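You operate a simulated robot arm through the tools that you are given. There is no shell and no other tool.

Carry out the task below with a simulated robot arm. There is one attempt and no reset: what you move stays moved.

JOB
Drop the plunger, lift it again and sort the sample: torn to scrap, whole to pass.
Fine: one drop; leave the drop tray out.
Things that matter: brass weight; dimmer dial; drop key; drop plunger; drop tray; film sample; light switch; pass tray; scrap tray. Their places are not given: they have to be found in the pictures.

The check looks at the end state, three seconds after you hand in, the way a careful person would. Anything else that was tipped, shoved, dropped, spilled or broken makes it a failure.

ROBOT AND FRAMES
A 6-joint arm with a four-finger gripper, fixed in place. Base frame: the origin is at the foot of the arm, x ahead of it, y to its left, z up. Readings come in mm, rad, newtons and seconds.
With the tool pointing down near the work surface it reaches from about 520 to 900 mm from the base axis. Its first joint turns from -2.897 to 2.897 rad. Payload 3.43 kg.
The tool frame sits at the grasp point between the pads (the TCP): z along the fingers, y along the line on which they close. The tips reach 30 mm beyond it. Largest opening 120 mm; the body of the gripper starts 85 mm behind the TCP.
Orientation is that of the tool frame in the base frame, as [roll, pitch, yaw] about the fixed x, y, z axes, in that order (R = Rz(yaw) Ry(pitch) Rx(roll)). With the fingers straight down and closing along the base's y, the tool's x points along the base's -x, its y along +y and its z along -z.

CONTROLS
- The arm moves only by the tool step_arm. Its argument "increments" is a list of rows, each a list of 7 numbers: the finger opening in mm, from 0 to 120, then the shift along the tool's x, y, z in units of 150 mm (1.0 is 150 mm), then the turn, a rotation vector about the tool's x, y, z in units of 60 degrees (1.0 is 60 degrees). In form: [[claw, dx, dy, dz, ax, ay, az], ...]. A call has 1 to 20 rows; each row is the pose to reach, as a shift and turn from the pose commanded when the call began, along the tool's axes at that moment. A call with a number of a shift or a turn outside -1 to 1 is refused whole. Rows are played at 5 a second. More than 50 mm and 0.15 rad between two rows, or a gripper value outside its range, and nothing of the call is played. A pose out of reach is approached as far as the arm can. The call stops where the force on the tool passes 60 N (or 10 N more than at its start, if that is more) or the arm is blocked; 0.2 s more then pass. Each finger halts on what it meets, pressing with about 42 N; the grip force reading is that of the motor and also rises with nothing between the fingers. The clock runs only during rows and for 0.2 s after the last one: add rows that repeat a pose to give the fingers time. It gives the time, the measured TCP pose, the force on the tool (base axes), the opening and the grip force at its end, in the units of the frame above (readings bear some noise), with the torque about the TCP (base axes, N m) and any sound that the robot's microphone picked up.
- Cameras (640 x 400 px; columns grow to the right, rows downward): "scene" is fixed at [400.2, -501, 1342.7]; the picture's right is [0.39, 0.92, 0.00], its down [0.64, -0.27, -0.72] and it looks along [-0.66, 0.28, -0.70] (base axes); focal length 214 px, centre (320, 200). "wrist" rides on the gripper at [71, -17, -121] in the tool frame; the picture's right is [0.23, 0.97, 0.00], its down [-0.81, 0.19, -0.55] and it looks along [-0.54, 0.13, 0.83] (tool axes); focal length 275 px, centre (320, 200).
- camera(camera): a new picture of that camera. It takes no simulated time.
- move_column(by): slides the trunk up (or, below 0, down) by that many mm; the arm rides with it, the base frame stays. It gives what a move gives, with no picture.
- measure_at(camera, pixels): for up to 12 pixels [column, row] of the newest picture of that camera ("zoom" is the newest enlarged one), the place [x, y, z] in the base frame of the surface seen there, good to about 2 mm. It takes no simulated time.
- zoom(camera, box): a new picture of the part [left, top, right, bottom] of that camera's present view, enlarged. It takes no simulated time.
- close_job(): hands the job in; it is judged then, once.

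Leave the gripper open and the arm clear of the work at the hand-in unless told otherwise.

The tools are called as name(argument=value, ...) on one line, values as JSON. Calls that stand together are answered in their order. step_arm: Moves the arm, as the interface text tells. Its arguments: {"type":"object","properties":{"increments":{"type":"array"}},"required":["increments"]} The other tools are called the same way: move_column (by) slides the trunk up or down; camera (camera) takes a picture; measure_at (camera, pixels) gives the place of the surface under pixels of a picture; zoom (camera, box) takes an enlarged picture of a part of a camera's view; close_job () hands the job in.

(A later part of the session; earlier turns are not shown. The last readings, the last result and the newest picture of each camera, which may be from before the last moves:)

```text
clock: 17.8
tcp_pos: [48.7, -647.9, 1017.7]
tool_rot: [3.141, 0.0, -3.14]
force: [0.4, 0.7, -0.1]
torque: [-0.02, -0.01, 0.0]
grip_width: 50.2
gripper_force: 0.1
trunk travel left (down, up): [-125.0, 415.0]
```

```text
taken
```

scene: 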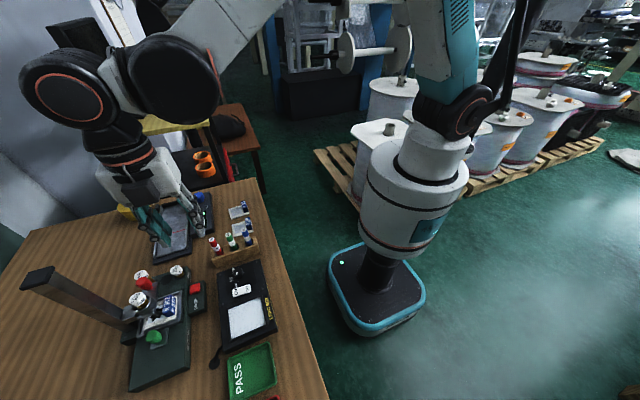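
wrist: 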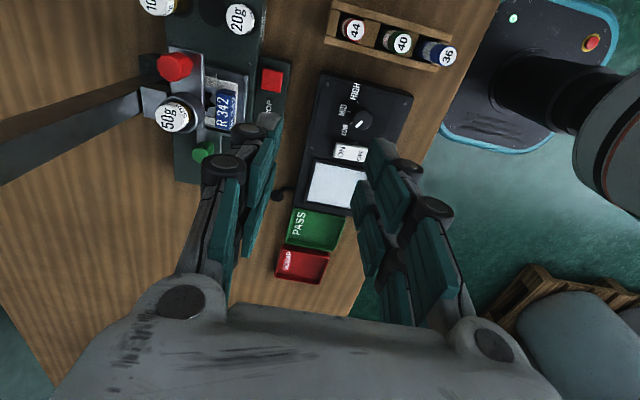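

The knob shows at about (174, 65) in the wrist view. I'll zoom in and measure it and the film.

zoom(camera="wrist", box=[140, 40, 260, 140])

measure_at(camera="zoom", pixels=[[130, 110], [190, 80], [160, 95], [180, 130], [120, 140], [215, 120], [150, 165], [200, 150], [150, 290], [190, 320], [250, 290], [230, 320]])

```text
4.00 times, centred on (200, 90) of wrist
```

zoom: 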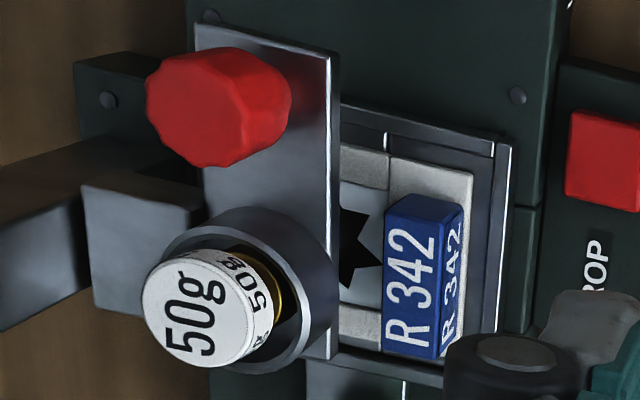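

```text
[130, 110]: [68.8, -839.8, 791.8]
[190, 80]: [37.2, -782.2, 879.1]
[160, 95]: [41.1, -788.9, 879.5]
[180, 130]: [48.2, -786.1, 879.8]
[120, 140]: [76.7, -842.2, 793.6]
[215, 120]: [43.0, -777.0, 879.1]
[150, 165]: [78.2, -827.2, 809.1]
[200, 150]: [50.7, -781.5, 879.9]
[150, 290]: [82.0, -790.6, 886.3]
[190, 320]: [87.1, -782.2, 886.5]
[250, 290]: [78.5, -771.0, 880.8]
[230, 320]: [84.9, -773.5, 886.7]
```

The knob's top face is at z about 879.5, centred near (42, -783). I'll tilt 15° with the top leaning to -x, away from the post, and move over the knob at a safe height.

step_arm(increments=[[50, 0.0267, -0.225, 0.03, 0, -0.0625, 0], [50, 0.0533, -0.45, 0.06, 0, -0.125, 0], [50, 0.08, -0.675, 0.09, 0, -0.1875, 0], [50, 0.107, -0.9, 0.12, 0, -0.25, 0], [50, 0.107, -0.9, 0.12, 0, -0.25, 0], [50, 0.107, -0.9, 0.12, 0, -0.25, 0]])

camera(camera="wrist")

zoom(camera="scene", box=[20, 165, 220, 325])

```text
clock: 19.2
tcp_pos: [31.0, -782.6, 1001.2]
tool_rot: [-3.141, 0.262, 3.138]
force: [-0.1, 0.2, 0.0]
torque: [-0.01, 0.02, 0.0]
grip_width: 50.1
gripper_force: 0.1
trunk travel left (down, up): [-125.0, 415.0]
```

```text
taken
```

wrist: 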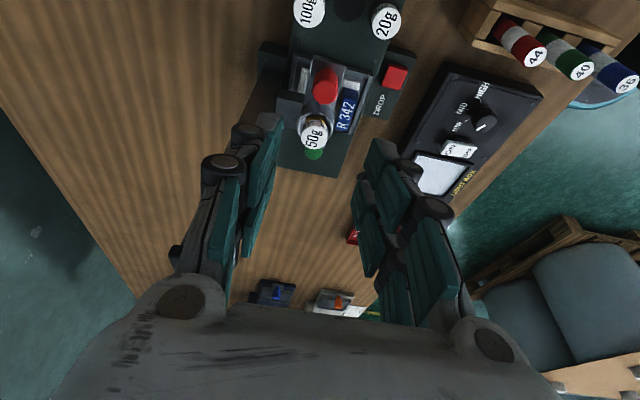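

```text
2.50 times, centred on (120, 245) of scene
```

zoom: 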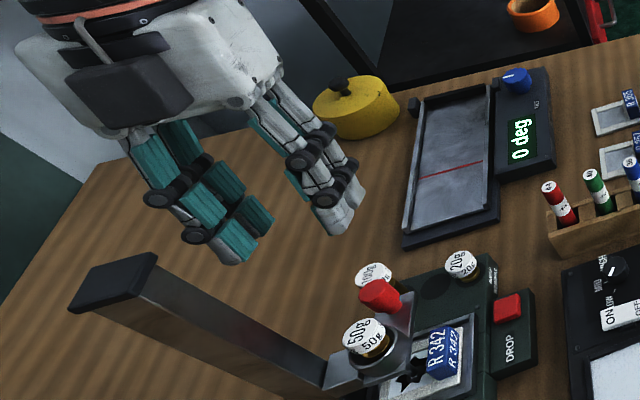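

The knob is straight below the open fingers. I'll descend to about 25 mm above grip height and look.

step_arm(increments=[[50, 0.045, -0.003, 0.186, 0, 0, 0], [50, 0.09, -0.003, 0.371, 0, 0, 0], [50, 0.136, -0.003, 0.557, 0, 0, 0], [50, 0.136, -0.003, 0.557, 0, 0, 0]])

camera(camera="wrist")

zoom(camera="scene", box=[60, 195, 220, 325])

```text
clock: 20.2
tcp_pos: [32.7, -784.4, 916.3]
tool_rot: [-3.141, 0.262, 3.139]
force: [0.1, -0.6, -0.5]
torque: [0.0, -0.02, 0.0]
grip_width: 50.2
gripper_force: 0.0
trunk travel left (down, up): [-125.0, 415.0]
```

```text
taken
```

wrist: 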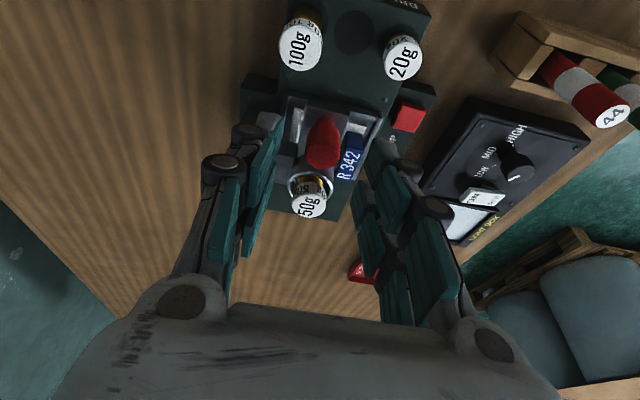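

```text
3.08 times, centred on (140, 260) of scene
```

zoom: 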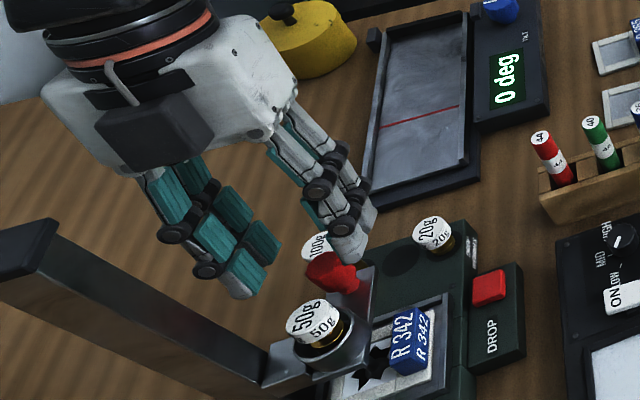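

The knob sits centred between the fingers. I'll descend 26 mm to grip height.

step_arm(increments=[[50, 0.015, 0, 0.056, 0, 0, 0], [50, 0.03, 0, 0.111, 0, 0, 0], [50, 0.045, 0, 0.167, 0, 0, 0], [50, 0.045, 0, 0.167, 0, 0, 0]])

zoom(camera="wrist", box=[220, 70, 420, 230])

zoom(camera="scene", box=[90, 225, 190, 315])

```text
clock: 21.2
tcp_pos: [34.9, -783.8, 889.7]
tool_rot: [-3.141, 0.262, 3.139]
force: [0.0, -0.2, -0.1]
torque: [0.03, 0.02, 0.02]
grip_width: 50.2
gripper_force: 0.1
trunk travel left (down, up): [-125.0, 415.0]
```

```text
2.50 times, centred on (320, 150) of wrist
```

zoom: 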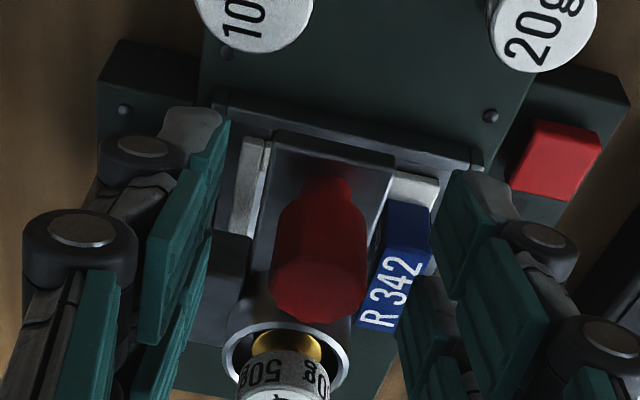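

```text
4.44 times, centred on (140, 270) of scene
```

zoom: 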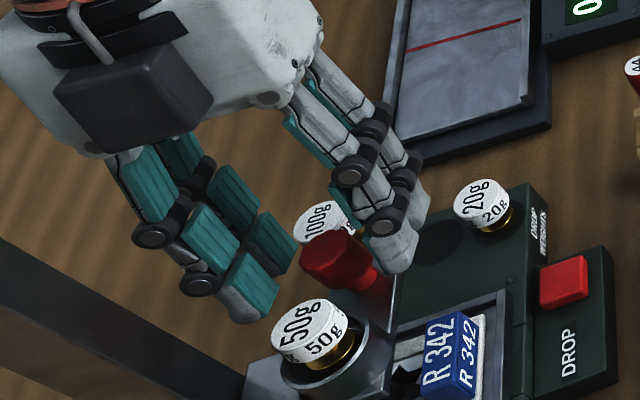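

The fingers straddle the knob cleanly. I'll close on it.

step_arm(increments=[[36, 0, 0, 0, 0, 0, 0], [28, 0, 0, 0, 0, 0, 0], [15, 0, 0, 0, 0, 0, 0], [10, 0, 0, 0, 0, 0, 0], [10, 0, 0, 0, 0, 0, 0]])

zoom(camera="wrist", box=[220, 70, 420, 230])

```text
clock: 22.4
tcp_pos: [34.8, -783.7, 889.0]
tool_rot: [-3.142, 0.262, 3.141]
force: [-0.4, 9.3, -0.5]
torque: [0.26, 0.08, 0.04]
grip_width: 20.3
gripper_force: 44.9
trunk travel left (down, up): [-125.0, 415.0]
```

```text
2.50 times, centred on (320, 150) of wrist
```

zoom: 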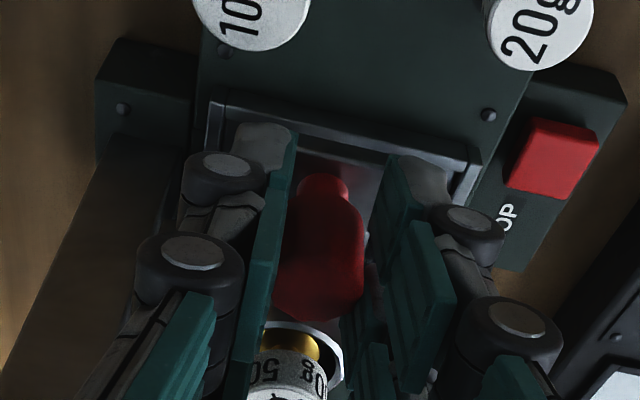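

The knob is gripped (width 20.3, 45 N) with a small +9 N sideways force. I'll ease about 1.5 mm in +y to relieve it.

step_arm(increments=[[10, 0, 0.005, 0, 0, 0, 0], [10, 0, 0.01, 0, 0, 0, 0], [10, 0, 0.01, 0, 0, 0, 0]])

```text
clock: 23.2
tcp_pos: [34.1, -782.9, 889.4]
tool_rot: [-3.141, 0.263, 3.139]
force: [-0.9, -8.0, 7.3]
torque: [-0.11, 0.13, -0.15]
grip_width: 20.2
gripper_force: 44.6
trunk travel left (down, up): [-125.0, 415.0]
```

The grip is firm. I'll lift the first 30 mm slowly and check that the head follows.

step_arm(increments=[[10, -0.013, -0.005, -0.048, 0, 0, 0], [10, -0.026, -0.005, -0.097, 0, 0, 0], [10, -0.039, -0.005, -0.145, 0, 0, 0], [10, -0.052, -0.005, -0.193, 0, 0, 0], [10, -0.052, -0.005, -0.193, 0, 0, 0]])

zoom(camera="scene", box=[60, 195, 220, 325])

```text
clock: 24.4
tcp_pos: [34.1, -782.4, 916.8]
tool_rot: [3.14, 0.262, 3.138]
force: [-1.4, -5.8, -1.1]
torque: [-0.08, 0.06, -0.17]
grip_width: 20.3
gripper_force: 44.5
trunk travel left (down, up): [-125.0, 415.0]
```

```text
3.08 times, centred on (140, 260) of scene
```

zoom: 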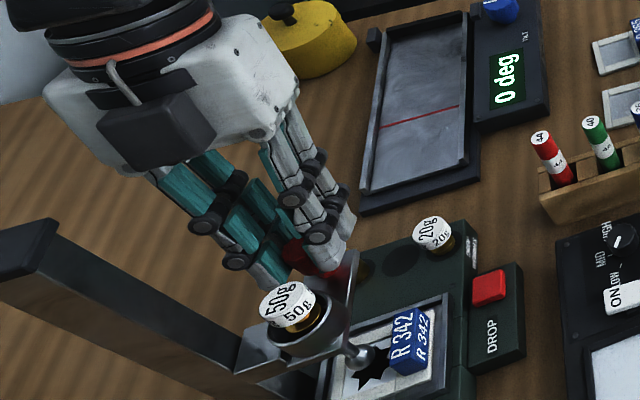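

The head is following and the burst hole in the film is clearly visible. I'll keep lifting 85 mm.

step_arm(increments=[[10, -0.0294, -0.003, -0.1094, 0, 0, 0], [10, -0.0588, -0.003, -0.2188, 0, 0, 0], [10, -0.0882, -0.003, -0.3282, 0, 0, 0], [10, -0.1176, -0.003, -0.4376, 0, 0, 0], [10, -0.147, -0.003, -0.547, 0, 0, 0], [10, -0.147, -0.003, -0.547, 0, 0, 0]])

zoom(camera="scene", box=[40, 175, 220, 325])

```text
clock: 25.8
tcp_pos: [35.1, -783.3, 1002.9]
tool_rot: [3.141, 0.261, 3.139]
force: [0.4, -4.7, -1.8]
torque: [-0.02, -0.18, -0.11]
grip_width: 20.4
gripper_force: 45.3
trunk travel left (down, up): [-125.0, 415.0]
```

```text
2.67 times, centred on (130, 250) of scene
```

zoom: 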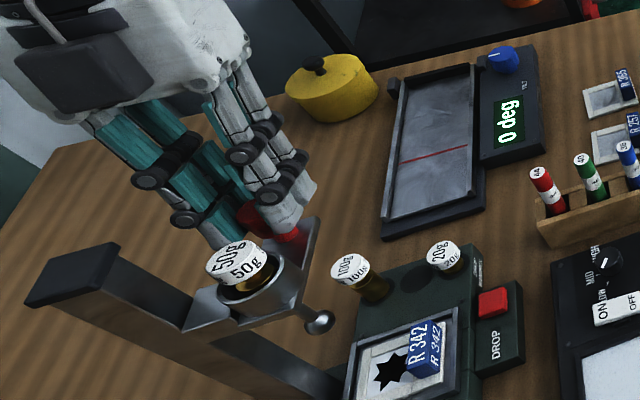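

The head is up by about 114 mm. I'll ease up another 12 mm in small steps and listen for the latch.

step_arm(increments=[[10, -0.0035, 0, -0.0129, 0, 0, 0], [10, -0.0069, 0, -0.0258, 0, 0, 0], [10, -0.0104, 0, -0.0386, 0, 0, 0], [10, -0.0138, 0, -0.0515, 0, 0, 0], [10, -0.0173, 0, -0.0644, 0, 0, 0], [10, -0.0207, 0, -0.0773, 0, 0, 0], [10, -0.0207, 0, -0.0773, 0, 0, 0]])

```text
clock: 27.4
tcp_pos: [34.8, -783.5, 1014.8]
tool_rot: [3.141, 0.261, 3.139]
force: [-0.8, 5.2, -2.0]
torque: [0.21, 0.13, -0.02]
grip_width: 20.3
gripper_force: 45.0
trunk travel left (down, up): [-125.0, 415.0]
```

No click yet. I'll measure the head height against its original position (plate z 967.5, ball about 922).

zoom(camera="scene", box=[60, 215, 160, 315])

measure_at(camera="zoom", pixels=[[270, 95], [300, 240], [310, 60], [210, 120], [150, 210], [240, 60], [190, 140], [130, 190]])

```text
4.00 times, centred on (110, 265) of scene
```

zoom: 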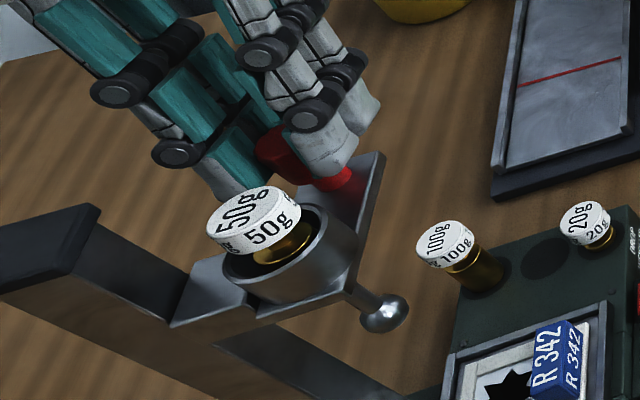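

```text
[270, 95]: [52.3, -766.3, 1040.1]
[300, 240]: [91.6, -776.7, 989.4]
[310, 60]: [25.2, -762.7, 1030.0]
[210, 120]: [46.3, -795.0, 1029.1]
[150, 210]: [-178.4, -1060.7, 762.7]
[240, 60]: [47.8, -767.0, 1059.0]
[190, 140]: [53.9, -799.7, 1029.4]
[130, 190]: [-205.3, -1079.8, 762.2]
```

measure_at(camera="zoom", pixels=[[378, 160], [365, 200], [380, 305], [365, 295], [235, 200], [260, 215], [220, 280], [200, 300], [350, 180], [330, 200]])

```text
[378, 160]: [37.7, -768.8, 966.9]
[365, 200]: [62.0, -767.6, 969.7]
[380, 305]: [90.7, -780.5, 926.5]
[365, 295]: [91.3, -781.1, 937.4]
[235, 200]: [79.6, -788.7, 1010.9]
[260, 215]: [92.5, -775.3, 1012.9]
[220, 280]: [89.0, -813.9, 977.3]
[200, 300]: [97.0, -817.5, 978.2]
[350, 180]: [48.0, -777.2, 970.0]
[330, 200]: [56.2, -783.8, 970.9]
```

The head is about at its original height, within 2 mm. I'll raise it a few more mm in 1.5 mm steps to find the latch or stop.

step_arm(increments=[[10, -0.0026, 0, -0.0097, 0, 0, 0], [10, -0.0052, 0, -0.0193, 0, 0, 0], [10, -0.0078, 0, -0.029, 0, 0, 0], [10, -0.0078, 0, -0.029, 0, 0, 0]])

```text
clock: 28.4
tcp_pos: [32.9, -782.5, 1019.6]
tool_rot: [3.141, 0.261, 3.14]
force: [-3.0, -3.1, 0.1]
torque: [-0.05, 0.08, -0.16]
grip_width: 20.4
gripper_force: 45.3
trunk travel left (down, up): [-125.0, 415.0]
```

zoom(camera="scene", box=[60, 215, 160, 315])

measure_at(camera="zoom", pixels=[[378, 156], [365, 196], [380, 302], [365, 291], [235, 196], [260, 211], [220, 278], [200, 297], [350, 178], [330, 198]])

```text
4.00 times, centred on (110, 265) of scene
```

zoom: 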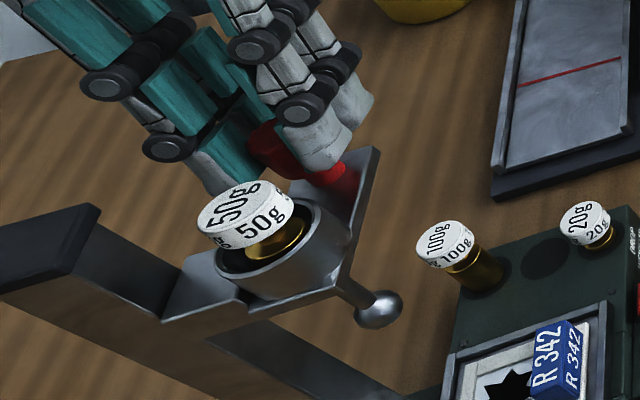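

```text
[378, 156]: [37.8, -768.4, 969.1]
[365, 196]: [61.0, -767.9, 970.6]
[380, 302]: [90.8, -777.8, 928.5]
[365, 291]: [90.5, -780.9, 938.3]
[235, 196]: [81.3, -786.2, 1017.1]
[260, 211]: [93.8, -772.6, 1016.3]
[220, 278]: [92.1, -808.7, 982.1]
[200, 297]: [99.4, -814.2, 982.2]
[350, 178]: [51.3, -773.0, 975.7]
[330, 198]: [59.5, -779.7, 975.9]
```

The head is still following, about 5 mm above its start height. I'll raise it a little further in 2 mm steps.

step_arm(increments=[[10, -0.0035, 0, -0.0129, 0, 0, 0], [10, -0.0069, 0, -0.0258, 0, 0, 0], [10, -0.0104, 0, -0.0386, 0, 0, 0], [10, -0.0104, 0, -0.0386, 0, 0, 0]])

```text
clock: 29.4
tcp_pos: [34.2, -782.9, 1023.4]
tool_rot: [3.139, 0.26, 3.139]
force: [-3.3, 16.6, -33.6]
torque: [0.34, 0.19, 0.1]
grip_width: 20.3
gripper_force: 45.1
trunk travel left (down, up): [-125.0, 415.0]
```

The force on the tool is now -34 N, so the head is at its upper stop. I'll lower slowly with the grip held, to see whether a catch takes the load at the original height.

step_arm(increments=[[10, 0.0035, 0, 0.0129, 0, 0, 0], [10, 0.0069, 0, 0.0258, 0, 0, 0], [10, 0.0104, 0, 0.0386, 0, 0, 0], [10, 0.0138, 0, 0.0515, 0, 0, 0], [10, 0.0138, 0, 0.0515, 0, 0, 0]])

```text
clock: 30.6
tcp_pos: [33.6, -782.9, 1019.2]
tool_rot: [-3.141, 0.263, 3.14]
force: [-3.9, 5.1, -1.3]
torque: [0.09, -0.36, -0.04]
grip_width: 20.5
gripper_force: 44.8
trunk travel left (down, up): [-125.0, 415.0]
```

step_arm(increments=[[10, 0.0035, 0, 0.0129, 0, 0, 0], [10, 0.0069, 0, 0.0258, 0, 0, 0], [10, 0.0104, 0, 0.0386, 0, 0, 0], [10, 0.0104, 0, 0.0386, 0, 0, 0]])

zoom(camera="scene", box=[60, 215, 160, 315])

measure_at(camera="zoom", pixels=[[378, 158], [365, 198], [380, 304], [235, 198], [260, 213], [220, 280], [200, 299], [350, 180], [330, 200]])

```text
clock: 31.6
tcp_pos: [35.8, -783.8, 1012.1]
tool_rot: [-3.139, 0.263, 3.14]
force: [-4.2, -12.3, 23.7]
torque: [-0.16, 0.18, -0.22]
grip_width: 20.6
gripper_force: 45.1
trunk travel left (down, up): [-125.0, 415.0]
```

```text
4.00 times, centred on (110, 265) of scene
```

zoom: 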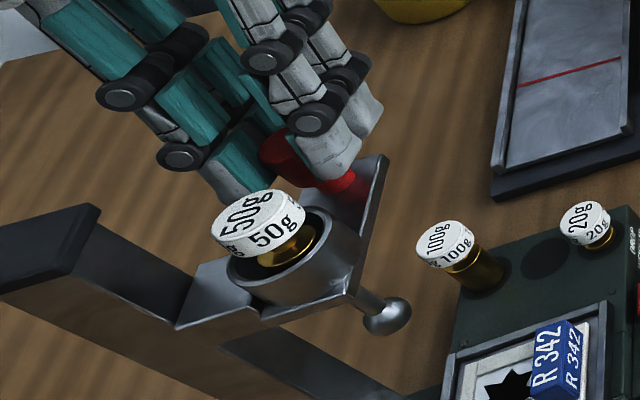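

```text
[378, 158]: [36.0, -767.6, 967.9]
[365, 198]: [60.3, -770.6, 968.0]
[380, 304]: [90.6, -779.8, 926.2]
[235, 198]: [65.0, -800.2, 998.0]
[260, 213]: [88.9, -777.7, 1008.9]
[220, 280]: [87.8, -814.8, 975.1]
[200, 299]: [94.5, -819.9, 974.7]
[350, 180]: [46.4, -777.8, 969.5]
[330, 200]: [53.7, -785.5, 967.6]
```

Now the tool feels +24 N with the head back at its original height, so the catch is holding it. I'll raise about 1.5 mm to take the load off, then open the fingers.

step_arm(increments=[[10, -0.0026, 0, -0.0097, 0, 0, 0], [10, -0.0026, 0, -0.0097, 0, 0, 0], [24, -0.0026, 0, -0.0097, 0, 0, 0], [30, -0.0026, 0, -0.0097, 0, 0, 0], [40, -0.0026, 0, -0.0097, 0, 0, 0], [50, -0.0026, 0, -0.0097, 0, 0, 0], [50, -0.0026, 0, -0.0097, 0, 0, 0]])

zoom(camera="scene", box=[60, 215, 160, 315])

measure_at(camera="zoom", pixels=[[378, 160], [365, 200], [380, 306], [260, 215], [220, 282], [200, 301]])

```text
clock: 33.2
tcp_pos: [33.6, -782.7, 1012.5]
tool_rot: [-3.142, 0.262, 3.138]
force: [-0.4, 0.0, -0.3]
torque: [-0.02, -0.01, -0.05]
grip_width: 50.1
gripper_force: 0.1
trunk travel left (down, up): [-125.0, 415.0]
```

```text
4.00 times, centred on (110, 265) of scene
```

zoom: 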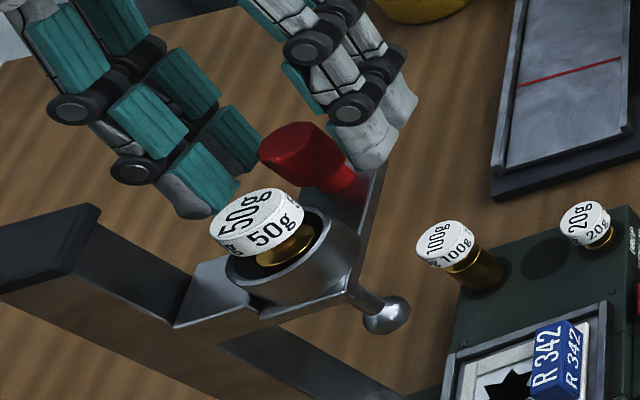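

```text
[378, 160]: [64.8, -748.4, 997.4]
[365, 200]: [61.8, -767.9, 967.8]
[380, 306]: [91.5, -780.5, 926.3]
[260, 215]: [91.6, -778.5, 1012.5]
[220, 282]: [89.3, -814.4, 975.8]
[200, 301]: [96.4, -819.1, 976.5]
```

The head stays up by itself and the knob is free. I'll retreat straight up.

step_arm(increments=[[50, -0.0345, 0, -0.129, 0, 0, 0], [50, -0.0863, 0, -0.322, 0, 0, 0], [50, -0.138, 0, -0.515, 0, 0, 0], [50, -0.19, 0, -0.708, 0, 0, 0], [50, -0.19, 0, -0.708, 0, 0, 0]])

```text
clock: 34.4
tcp_pos: [33.5, -782.8, 1122.6]
tool_rot: [-3.141, 0.262, 3.141]
force: [-0.4, -0.3, 0.0]
torque: [-0.02, -0.04, 0.0]
grip_width: 50.0
gripper_force: 0.0
trunk travel left (down, up): [-125.0, 415.0]
```

Next I'll move to free space above the table near x 180, y -660 and level the tool.

step_arm(increments=[[50, -0.187, 0.163, 0.05, 0, 0.05, 0], [50, -0.374, 0.325, 0.1, 0, 0.1, 0], [50, -0.56, 0.488, 0.15, 0, 0.15, 0], [50, -0.747, 0.65, 0.2, 0, 0.2, 0], [50, -0.934, 0.813, 0.25, 0, 0.25, 0], [50, -0.934, 0.813, 0.25, 0, 0.25, 0]])

step_arm(increments=[[50, 0, 0, 0, 0, 0, 0.13], [50, 0, 0, 0, 0, 0, 0.26], [50, 0, 0, 0, 0, 0, 0.39], [50, 0, 0, 0, 0, 0, 0.52], [50, 0, 0, 0, 0, 0, 0.65], [50, 0, 0, 0, 0, 0, 0.78], [50, 0, 0, 0, 0, 0, 0.91], [50, 0, 0, 0, 0, 0, 1.0], [50, 0, 0, 0, 0, 0, 1.0]])

step_arm(increments=[[50, 0, 0, 0, 0, 0, 0.13], [50, 0, 0, 0, 0, 0, 0.26], [50, 0, 0, 0, 0, 0, 0.39], [50, 0, 0, 0, 0, 0, 0.52], [50, 0, 0, 0, 0, 0, 0.65], [50, 0, 0, 0, 0, 0, 0.78], [50, 0, 0, 0, 0, 0, 0.91], [50, 0, 0, 0, 0, 0, 1.0], [50, 0, 0, 0, 0, 0, 1.0]])

```text
clock: 35.8
tcp_pos: [178.5, -659.6, 1123.8]
tool_rot: [3.141, -0.003, 3.139]
force: [1.1, 0.4, -0.7]
torque: [-0.01, 0.03, 0.02]
grip_width: 49.9
gripper_force: 0.0
trunk travel left (down, up): [-125.0, 415.0]
```

```text
clock: 37.8
tcp_pos: [179.7, -660.9, 1123.7]
tool_rot: [3.142, -0.001, 2.091]
force: [0.3, -0.5, 0.4]
torque: [-0.03, -0.01, -0.02]
grip_width: 50.1
gripper_force: 0.0
trunk travel left (down, up): [-125.0, 415.0]
```

```text
clock: 39.8
tcp_pos: [180.5, -660.3, 1122.3]
tool_rot: [-3.141, 0.001, 1.044]
force: [0.5, -0.6, 0.1]
torque: [-0.02, 0.0, 0.0]
grip_width: 49.9
gripper_force: 0.0
trunk travel left (down, up): [-125.0, 415.0]
```

Yaw is now 1.04 and the arm follows. I'll try the last 60° to yaw 0, with the wrist camera on the +x side, away from the tester head.

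step_arm(increments=[[50, 0, 0, 0, 0, 0, 0.13], [50, 0, 0, 0, 0, 0, 0.26], [50, 0, 0, 0, 0, 0, 0.39], [50, 0, 0, 0, 0, 0, 0.52], [50, 0, 0, 0, 0, 0, 0.65], [50, 0, 0, 0, 0, 0, 0.78], [50, 0, 0, 0, 0, 0, 0.91], [50, 0, 0, 0, 0, 0, 1.0], [50, 0, 0, 0, 0, 0, 1.0]])

camera(camera="wrist")

camera(camera="scene")

```text
clock: 41.8
tcp_pos: [180.0, -661.8, 1123.3]
tool_rot: [3.14, -0.001, -0.004]
force: [0.8, 0.3, -0.3]
torque: [0.02, 0.03, 0.03]
grip_width: 50.0
gripper_force: 0.0
trunk travel left (down, up): [-125.0, 415.0]
```

```text
taken
```

wrist: 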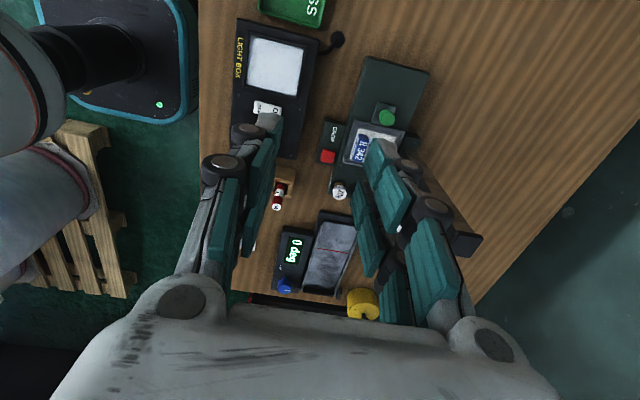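

```text
taken
```

scene: 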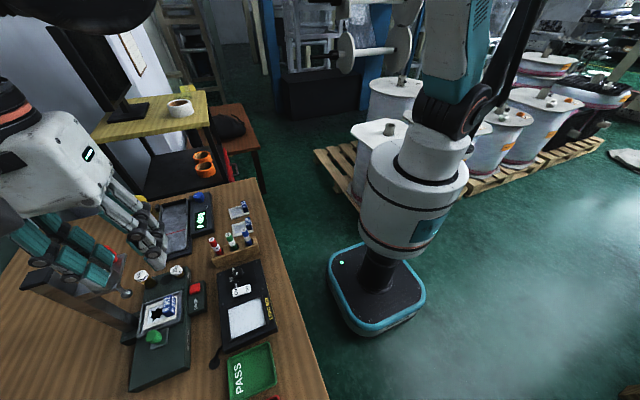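

Yaw 0 works: tool x is base +x and tool y is base -y. Now I'll measure the green tray knob precisely.

zoom(camera="scene", box=[125, 285, 205, 365])

measure_at(camera="zoom", pixels=[[215, 235], [240, 225], [270, 235], [225, 260], [250, 260], [285, 255], [250, 285], [300, 270], [290, 215], [205, 245], [265, 215], [275, 265]])

zoom(camera="wrist", box=[330, 50, 450, 170])

measure_at(camera="zoom", pixels=[[200, 210], [220, 240], [180, 235], [240, 210], [185, 215], [215, 195], [220, 170], [150, 210], [260, 170], [310, 110], [140, 100], [250, 30]])

```text
5.00 times, centred on (165, 325) of scene
```

zoom: 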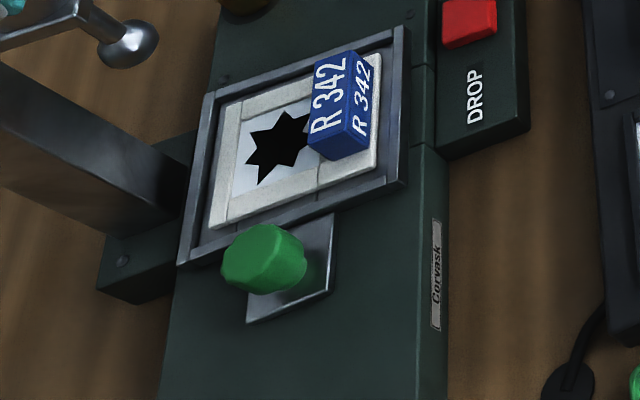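

```text
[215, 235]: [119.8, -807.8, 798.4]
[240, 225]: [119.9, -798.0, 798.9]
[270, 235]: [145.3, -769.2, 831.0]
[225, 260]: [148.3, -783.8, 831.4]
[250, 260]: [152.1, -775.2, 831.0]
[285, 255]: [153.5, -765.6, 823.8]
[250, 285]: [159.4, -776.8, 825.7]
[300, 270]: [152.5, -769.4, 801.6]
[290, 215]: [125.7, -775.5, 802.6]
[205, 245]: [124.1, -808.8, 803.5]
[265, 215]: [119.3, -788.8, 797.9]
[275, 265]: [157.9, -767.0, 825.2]
```

```text
3.33 times, centred on (390, 110) of wrist
```

zoom: 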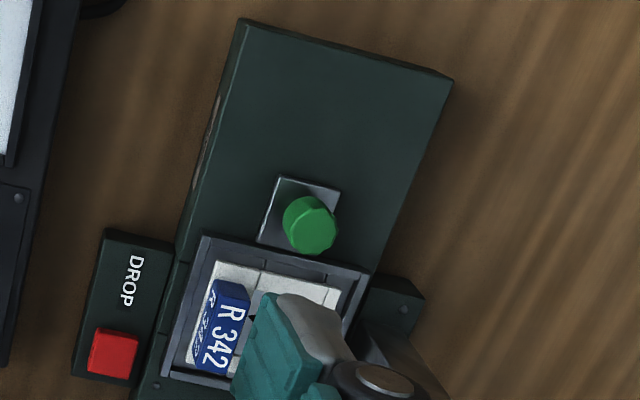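

```text
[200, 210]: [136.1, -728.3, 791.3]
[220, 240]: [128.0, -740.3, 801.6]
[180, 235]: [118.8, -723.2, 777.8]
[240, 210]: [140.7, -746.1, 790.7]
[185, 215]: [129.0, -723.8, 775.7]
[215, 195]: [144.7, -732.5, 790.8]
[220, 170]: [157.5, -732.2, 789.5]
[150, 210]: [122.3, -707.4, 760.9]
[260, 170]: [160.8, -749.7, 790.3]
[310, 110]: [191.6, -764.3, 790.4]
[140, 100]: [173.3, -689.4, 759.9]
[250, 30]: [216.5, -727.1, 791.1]
```

measure_at(camera="zoom", pixels=[[300, 230], [320, 215], [310, 245], [300, 205], [328, 235], [290, 215], [310, 222], [330, 205], [440, 80], [270, 230], [345, 280], [240, 345]])

```text
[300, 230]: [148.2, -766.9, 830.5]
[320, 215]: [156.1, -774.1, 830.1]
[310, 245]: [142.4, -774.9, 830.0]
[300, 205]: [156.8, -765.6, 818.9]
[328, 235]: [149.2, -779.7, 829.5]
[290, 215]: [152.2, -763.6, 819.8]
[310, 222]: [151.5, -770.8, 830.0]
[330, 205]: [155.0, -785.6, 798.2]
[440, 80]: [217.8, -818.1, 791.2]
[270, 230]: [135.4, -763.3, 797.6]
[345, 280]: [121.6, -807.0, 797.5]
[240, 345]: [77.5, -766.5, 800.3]
```

The green knob's top is at z 830, centred near (149, -773), and the base runs out to x 218. I'll lean the tool 15° toward +x and come down on the +x side of the knob, then slide in with the fingers straddling it.

step_arm(increments=[[50, 0.003, 0.185, 0.205, 0, -0.0625, 0], [50, 0.007, 0.37, 0.41, 0, -0.125, 0], [50, 0.01, 0.555, 0.615, 0, -0.1875, 0], [50, 0.013, 0.74, 0.82, 0, -0.25, 0], [50, 0.013, 0.74, 0.82, 0, -0.25, 0], [50, 0.013, 0.74, 0.82, 0, -0.25, 0]])

camera(camera="wrist")

zoom(camera="scene", box=[60, 205, 260, 375])

```text
clock: 43.2
tcp_pos: [179.3, -771.5, 1001.5]
tool_rot: [3.14, 0.263, -0.002]
force: [-0.5, 1.5, 0.5]
torque: [0.01, -0.01, 0.02]
grip_width: 49.9
gripper_force: 0.1
trunk travel left (down, up): [-125.0, 415.0]
```

```text
taken
```

wrist: 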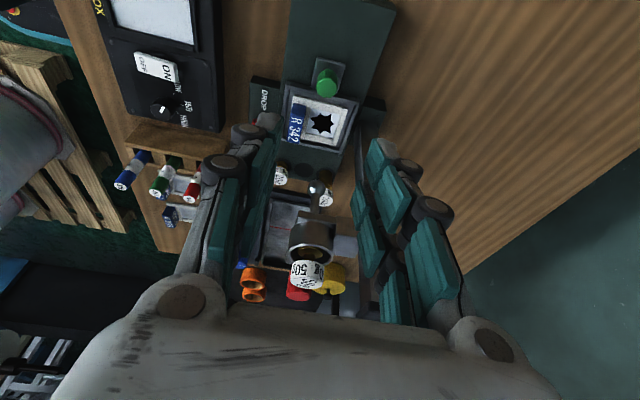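

```text
2.35 times, centred on (160, 290) of scene
```

zoom: 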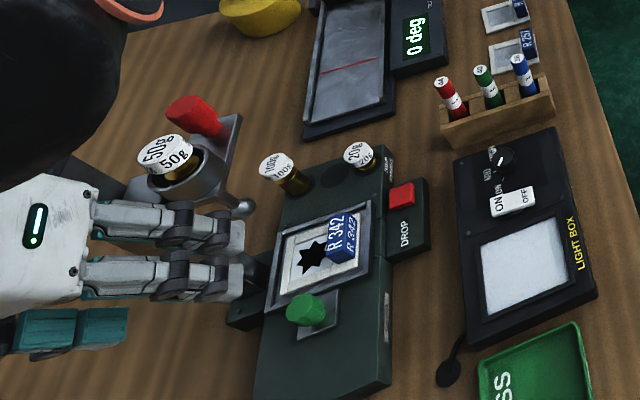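

The tool is clear of the head. I'll descend in two stages on the +x side of the green knob.

step_arm(increments=[[50, 0.062, 0.01, 0.214, 0, 0, 0], [50, 0.124, 0.01, 0.427, 0, 0, 0], [50, 0.186, 0.01, 0.641, 0, 0, 0], [50, 0.186, 0.01, 0.641, 0, 0, 0]])

step_arm(increments=[[50, 0.048, 0, 0.18, 0, 0, 0], [50, 0.097, 0, 0.361, 0, 0, 0], [50, 0.097, 0, 0.361, 0, 0, 0]])

camera(camera="wrist")

zoom(camera="scene", box=[80, 245, 220, 375])

```text
clock: 44.2
tcp_pos: [183.3, -775.2, 900.6]
tool_rot: [-3.14, 0.261, -0.002]
force: [-0.3, 0.2, -0.1]
torque: [0.02, 0.01, 0.02]
grip_width: 50.0
gripper_force: 0.1
trunk travel left (down, up): [-125.0, 415.0]
```

```text
clock: 45.0
tcp_pos: [184.5, -775.4, 842.3]
tool_rot: [-3.142, 0.262, -0.001]
force: [-0.2, 0.2, -1.0]
torque: [0.03, 0.0, 0.01]
grip_width: 49.6
gripper_force: 0.1
trunk travel left (down, up): [-125.0, 415.0]
```

```text
taken
```

wrist: 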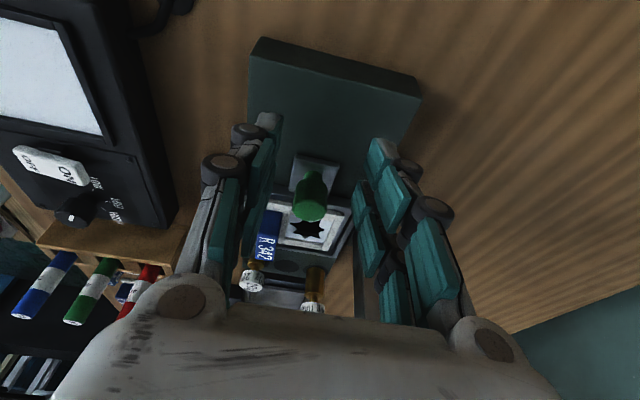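

```text
3.08 times, centred on (150, 310) of scene
```

zoom: 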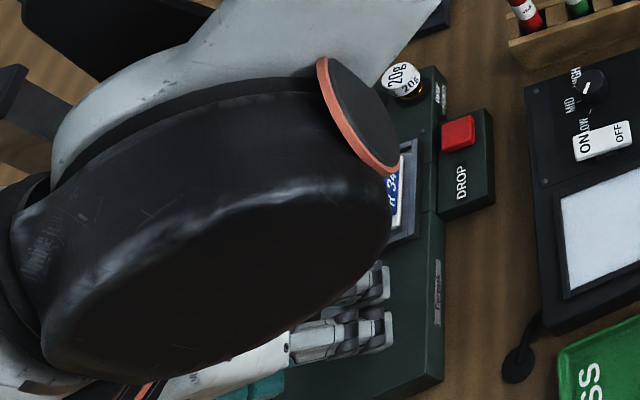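

The arm link covers much of the scene view. I'll check how close it is to the plunger head before moving sideways.

camera(camera="scene")

measure_at(camera="scene", pixels=[[100, 330], [110, 290], [130, 270], [150, 260], [160, 280], [170, 290], [95, 270], [120, 240], [160, 330], [140, 350], [90, 300], [110, 255]])

```text
taken
```

scene: 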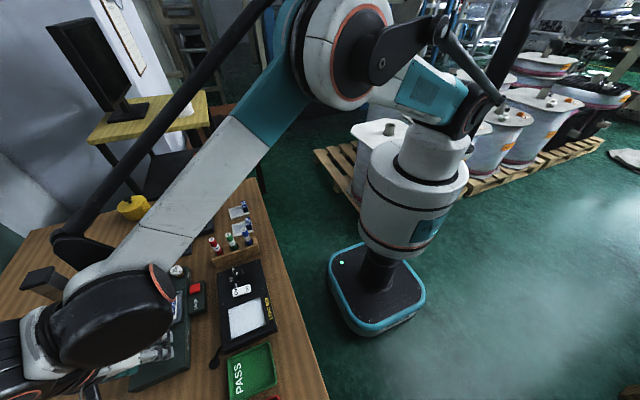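

```text
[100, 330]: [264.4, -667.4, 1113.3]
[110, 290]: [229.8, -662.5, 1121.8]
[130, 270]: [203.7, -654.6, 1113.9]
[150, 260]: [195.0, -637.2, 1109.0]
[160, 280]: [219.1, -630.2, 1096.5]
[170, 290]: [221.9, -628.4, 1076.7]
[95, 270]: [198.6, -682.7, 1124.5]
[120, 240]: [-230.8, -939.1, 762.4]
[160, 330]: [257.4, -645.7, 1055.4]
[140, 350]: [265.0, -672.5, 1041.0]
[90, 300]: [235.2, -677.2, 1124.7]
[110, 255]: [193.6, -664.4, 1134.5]
```

The arm links are all at z ≥ 1040 and well away from the head. I'll slide in 31 mm toward -x so the knob sits between the fingers.

step_arm(increments=[[50, -0.064, -0.016, 0.029, 0, 0, 0], [50, -0.127, -0.016, 0.057, 0, 0, 0], [50, -0.191, -0.016, 0.086, 0, 0, 0], [50, -0.191, -0.016, 0.086, 0, 0, 0]])

camera(camera="wrist")

```text
clock: 46.0
tcp_pos: [153.8, -771.2, 838.9]
tool_rot: [3.141, 0.262, -0.002]
force: [0.4, 0.6, -0.5]
torque: [-0.02, -0.03, -0.01]
grip_width: 49.9
gripper_force: 0.0
trunk travel left (down, up): [-125.0, 415.0]
```

```text
taken
```

wrist: 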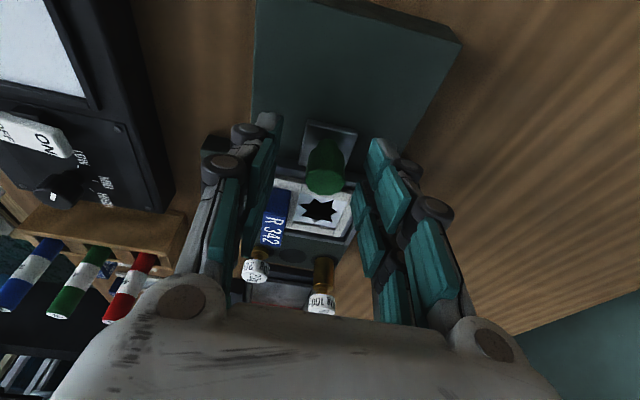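

The knob is centred between the fingers. I'll close on it.

step_arm(increments=[[36, 0, 0, 0, 0, 0, 0], [28, 0, 0, 0, 0, 0, 0], [15, 0, 0, 0, 0, 0, 0], [10, 0, 0, 0, 0, 0, 0], [10, 0, 0, 0, 0, 0, 0]])

zoom(camera="wrist", box=[220, 80, 440, 260])

```text
clock: 47.2
tcp_pos: [154.1, -773.6, 838.8]
tool_rot: [-3.14, 0.261, -0.003]
force: [1.8, -26.4, 12.0]
torque: [-0.85, 0.05, 0.08]
grip_width: 24.6
gripper_force: 12.7
trunk travel left (down, up): [-125.0, 415.0]
```

```text
2.22 times, centred on (330, 170) of wrist
```

zoom: 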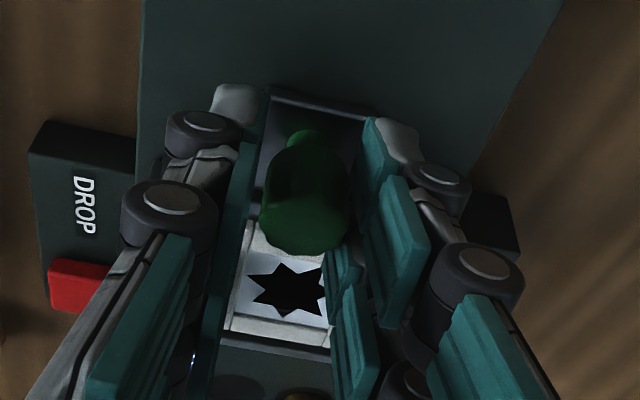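

One finger bears harder (Fy -26 N). I'll shift about 2.2 mm toward -y to centre on the knob.

step_arm(increments=[[10, 0, 0.008, 0, 0, 0, 0], [10, 0, 0.015, 0, 0, 0, 0], [10, 0, 0.015, 0, 0, 0, 0]])

```text
clock: 48.0
tcp_pos: [153.3, -774.0, 837.3]
tool_rot: [-3.141, 0.262, 0.0]
force: [3.9, -22.0, 10.6]
torque: [-0.75, -0.17, 0.11]
grip_width: 22.5
gripper_force: 10.9
trunk travel left (down, up): [-125.0, 415.0]
```

step_arm(increments=[[10, 0, 0.007, 0, 0, 0, 0], [10, 0, 0.014, 0, 0, 0, 0], [10, 0, 0.014, 0, 0, 0, 0]])

zoom(camera="wrist", box=[220, 80, 440, 260])

```text
clock: 48.8
tcp_pos: [154.6, -775.3, 838.9]
tool_rot: [-3.139, 0.263, -0.002]
force: [2.2, -4.2, -0.4]
torque: [-0.07, -0.03, 0.04]
grip_width: 20.1
gripper_force: 45.1
trunk travel left (down, up): [-125.0, 415.0]
```

```text
2.22 times, centred on (330, 170) of wrist
```

zoom: 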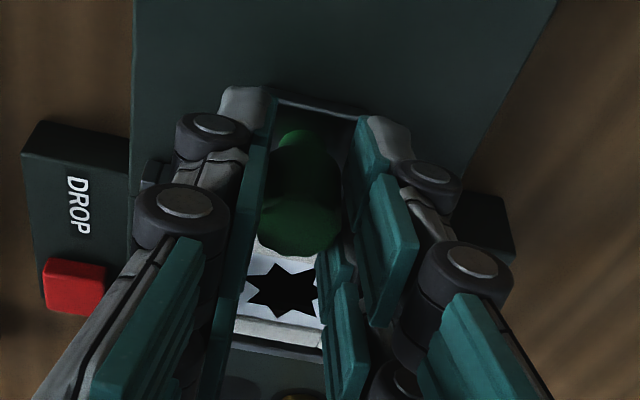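

The grip is now balanced (20.1 mm, 45 N). I'll pull the tray 30 mm toward +x and check.

step_arm(increments=[[10, 0.048, 0, -0.013, 0, 0, 0], [10, 0.097, 0, -0.026, 0, 0, 0], [10, 0.145, 0, -0.039, 0, 0, 0], [10, 0.193, 0, -0.052, 0, 0, 0], [10, 0.193, 0, -0.052, 0, 0, 0]])

camera(camera="wrist")

```text
clock: 50.0
tcp_pos: [184.5, -775.5, 837.5]
tool_rot: [-3.14, 0.261, 0.001]
force: [-0.5, 9.5, -15.9]
torque: [0.29, -0.01, -0.02]
grip_width: 20.5
gripper_force: 45.7
trunk travel left (down, up): [-125.0, 415.0]
```

```text
taken
```

wrist: 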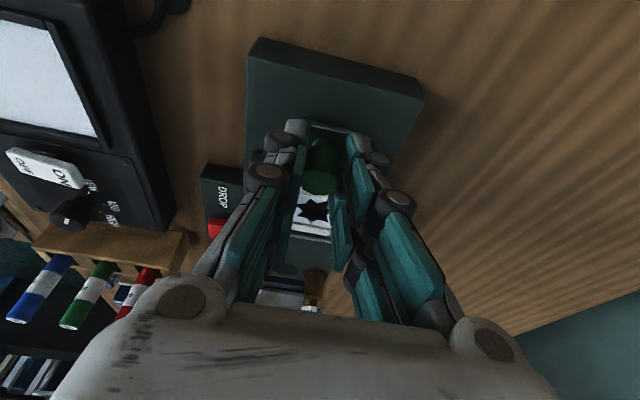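

The tray slid with the knob. I'll continue another 40 mm, easing 1 mm down to cut the vertical load.

step_arm(increments=[[10, 0.066, 0, -0.011, 0, 0, 0], [10, 0.13, 0, -0.028, 0, 0, 0], [10, 0.195, 0, -0.046, 0, 0, 0], [10, 0.259, 0, -0.063, 0, 0, 0], [10, 0.259, 0, -0.063, 0, 0, 0]])

camera(camera="wrist")

```text
clock: 51.2
tcp_pos: [224.4, -776.1, 838.2]
tool_rot: [3.141, 0.261, 0.0]
force: [0.4, 17.5, -14.8]
torque: [0.45, 0.08, -0.03]
grip_width: 20.1
gripper_force: 45.3
trunk travel left (down, up): [-125.0, 415.0]
```

```text
taken
```

wrist: 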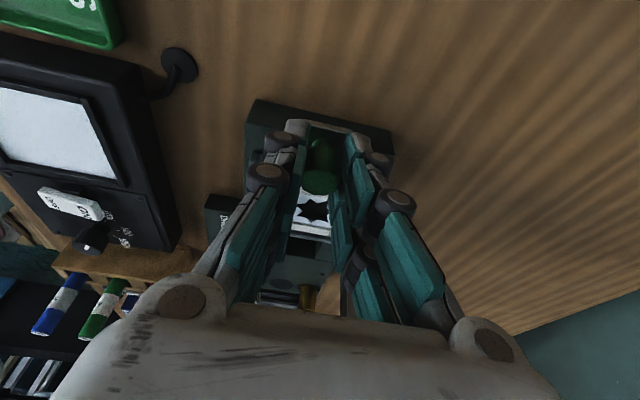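

It has moved 70 mm so far with no stop yet. I'll ease sideways 1 mm to relieve Fy and continue in 4 mm steps to find the end of travel.

step_arm(increments=[[10, 0.026, -0.004, -0.005, 0, 0, 0], [10, 0.052, -0.008, -0.011, 0, 0, 0], [10, 0.077, -0.008, -0.018, 0, 0, 0], [10, 0.103, -0.008, -0.025, 0, 0, 0], [10, 0.129, -0.008, -0.032, 0, 0, 0], [10, 0.129, -0.008, -0.032, 0, 0, 0]])

camera(camera="wrist")

```text
clock: 52.4
tcp_pos: [230.8, -775.2, 838.9]
tool_rot: [-3.139, 0.274, -0.007]
force: [-31.3, 2.7, -5.6]
torque: [0.03, 1.83, -0.04]
grip_width: 20.0
gripper_force: 45.1
trunk travel left (down, up): [-125.0, 415.0]
stopped in row 5: the force on the tool passed its limit at 65 N (the readings are from after the stop); the commanded pose is now the measured one
```

```text
taken
```

wrist: 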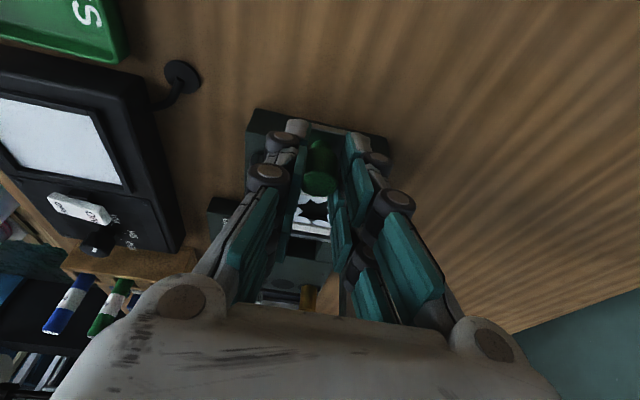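

The tray hit its outer stop at about +75 mm. I'll ease back 1.5 mm to take off the load, then open the fingers.

step_arm(increments=[[10, -0.01, 0, 0.003, 0, 0, 0], [10, -0.01, 0, 0.003, 0, 0, 0], [26, -0.01, 0, 0.003, 0, 0, 0], [40, -0.01, 0, 0.003, 0, 0, 0], [50, -0.01, 0, 0.003, 0, 0, 0], [50, -0.01, 0, 0.003, 0, 0, 0]])

camera(camera="wrist")

```text
clock: 53.8
tcp_pos: [234.3, -774.3, 837.3]
tool_rot: [-3.141, 0.268, -0.006]
force: [-0.1, -1.6, -0.1]
torque: [-0.01, 0.0, 0.04]
grip_width: 50.2
gripper_force: 0.0
trunk travel left (down, up): [-125.0, 415.0]
```

```text
taken
```

wrist: 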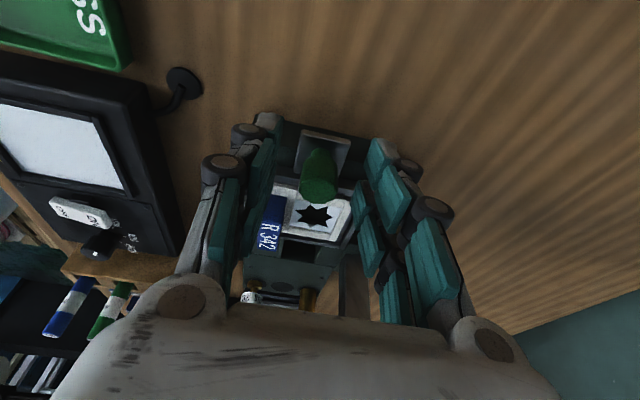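

The knob is free. I'll rise straight up about 110 mm and look at the sample from above.

step_arm(increments=[[50, -0.048, 0, -0.177, 0, 0, 0], [50, -0.097, 0, -0.354, 0, 0, 0], [50, -0.146, 0, -0.53, 0, 0, 0], [50, -0.194, 0, -0.707, 0, 0, 0], [50, -0.194, 0, -0.707, 0, 0, 0]])

camera(camera="wrist")

zoom(camera="wrist", box=[260, 90, 370, 200])

measure_at(camera="zoom", pixels=[[320, 200], [280, 200], [360, 200], [320, 260], [240, 200], [240, 260], [240, 300], [220, 300], [260, 300], [400, 200], [400, 300], [320, 120]])

```text
clock: 55.0
tcp_pos: [235.5, -774.3, 947.7]
tool_rot: [3.141, 0.269, -0.005]
force: [-0.4, 1.6, 1.3]
torque: [-0.06, -0.02, -0.03]
grip_width: 50.3
gripper_force: 0.1
trunk travel left (down, up): [-125.0, 415.0]
```

```text
taken
```

wrist: 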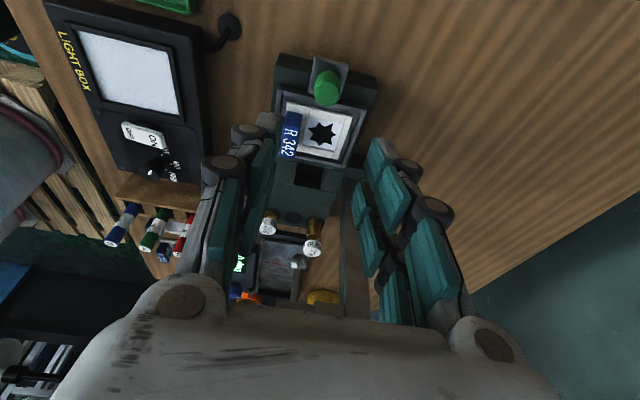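

```text
3.64 times, centred on (315, 145) of wrist
```

zoom: 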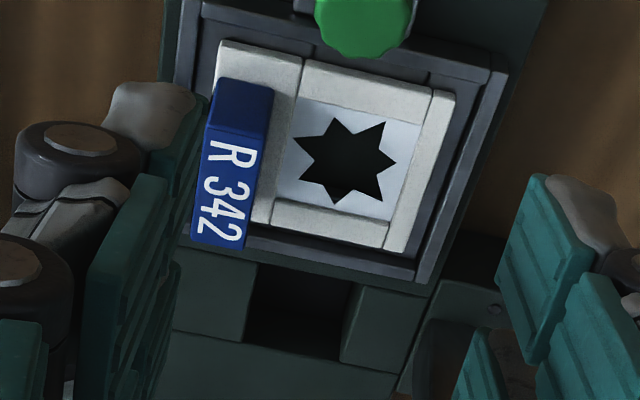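

```text
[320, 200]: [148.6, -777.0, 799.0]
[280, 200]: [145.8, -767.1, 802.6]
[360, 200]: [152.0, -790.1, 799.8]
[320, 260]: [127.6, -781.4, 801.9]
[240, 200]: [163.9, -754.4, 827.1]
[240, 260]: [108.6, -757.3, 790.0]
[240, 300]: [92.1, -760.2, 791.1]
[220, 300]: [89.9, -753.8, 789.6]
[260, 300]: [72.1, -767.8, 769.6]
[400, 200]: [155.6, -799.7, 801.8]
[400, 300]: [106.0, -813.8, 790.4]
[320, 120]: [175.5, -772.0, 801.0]
```

A seven-point star hole is plainly visible in the film, and it was absent before the drop. I'll measure depth inside and around the star to confirm it's an opening, and get the tag's place.

measure_at(camera="zoom", pixels=[[345, 155], [335, 170], [355, 150], [305, 115], [400, 140], [235, 100], [260, 100], [215, 130], [205, 215], [245, 230], [222, 170], [250, 160]])

zoom(camera="wrist", box=[270, 95, 330, 165])

measure_at(camera="zoom", pixels=[[210, 130], [290, 150], [190, 250], [150, 360], [245, 380], [260, 250], [180, 200], [270, 200], [300, 110], [230, 80]])

```text
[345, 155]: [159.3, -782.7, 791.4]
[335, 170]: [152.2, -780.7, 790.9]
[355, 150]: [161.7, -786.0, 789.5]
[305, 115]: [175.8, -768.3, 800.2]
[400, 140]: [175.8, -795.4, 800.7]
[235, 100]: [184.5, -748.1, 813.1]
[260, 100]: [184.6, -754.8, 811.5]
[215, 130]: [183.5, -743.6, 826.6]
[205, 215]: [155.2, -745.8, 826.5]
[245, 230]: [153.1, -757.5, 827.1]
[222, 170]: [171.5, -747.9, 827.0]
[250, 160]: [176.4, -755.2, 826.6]
```

```text
5.71 times, centred on (300, 130) of wrist
```

zoom: 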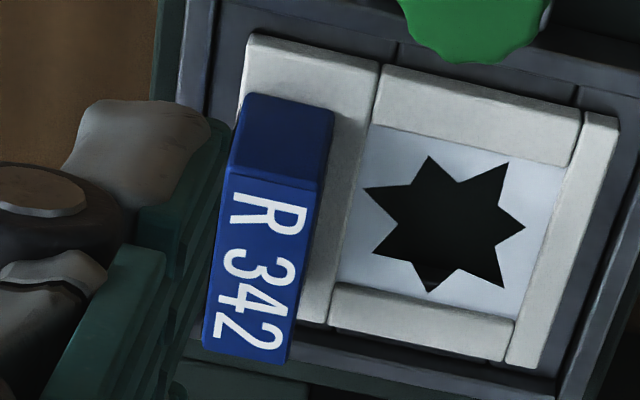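

```text
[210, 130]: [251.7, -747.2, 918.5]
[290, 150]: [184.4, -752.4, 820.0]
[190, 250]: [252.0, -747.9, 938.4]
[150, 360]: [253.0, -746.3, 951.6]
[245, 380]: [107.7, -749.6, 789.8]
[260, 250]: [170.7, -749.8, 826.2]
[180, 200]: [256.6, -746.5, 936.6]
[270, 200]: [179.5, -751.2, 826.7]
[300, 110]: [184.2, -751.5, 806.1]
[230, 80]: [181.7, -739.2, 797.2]
```

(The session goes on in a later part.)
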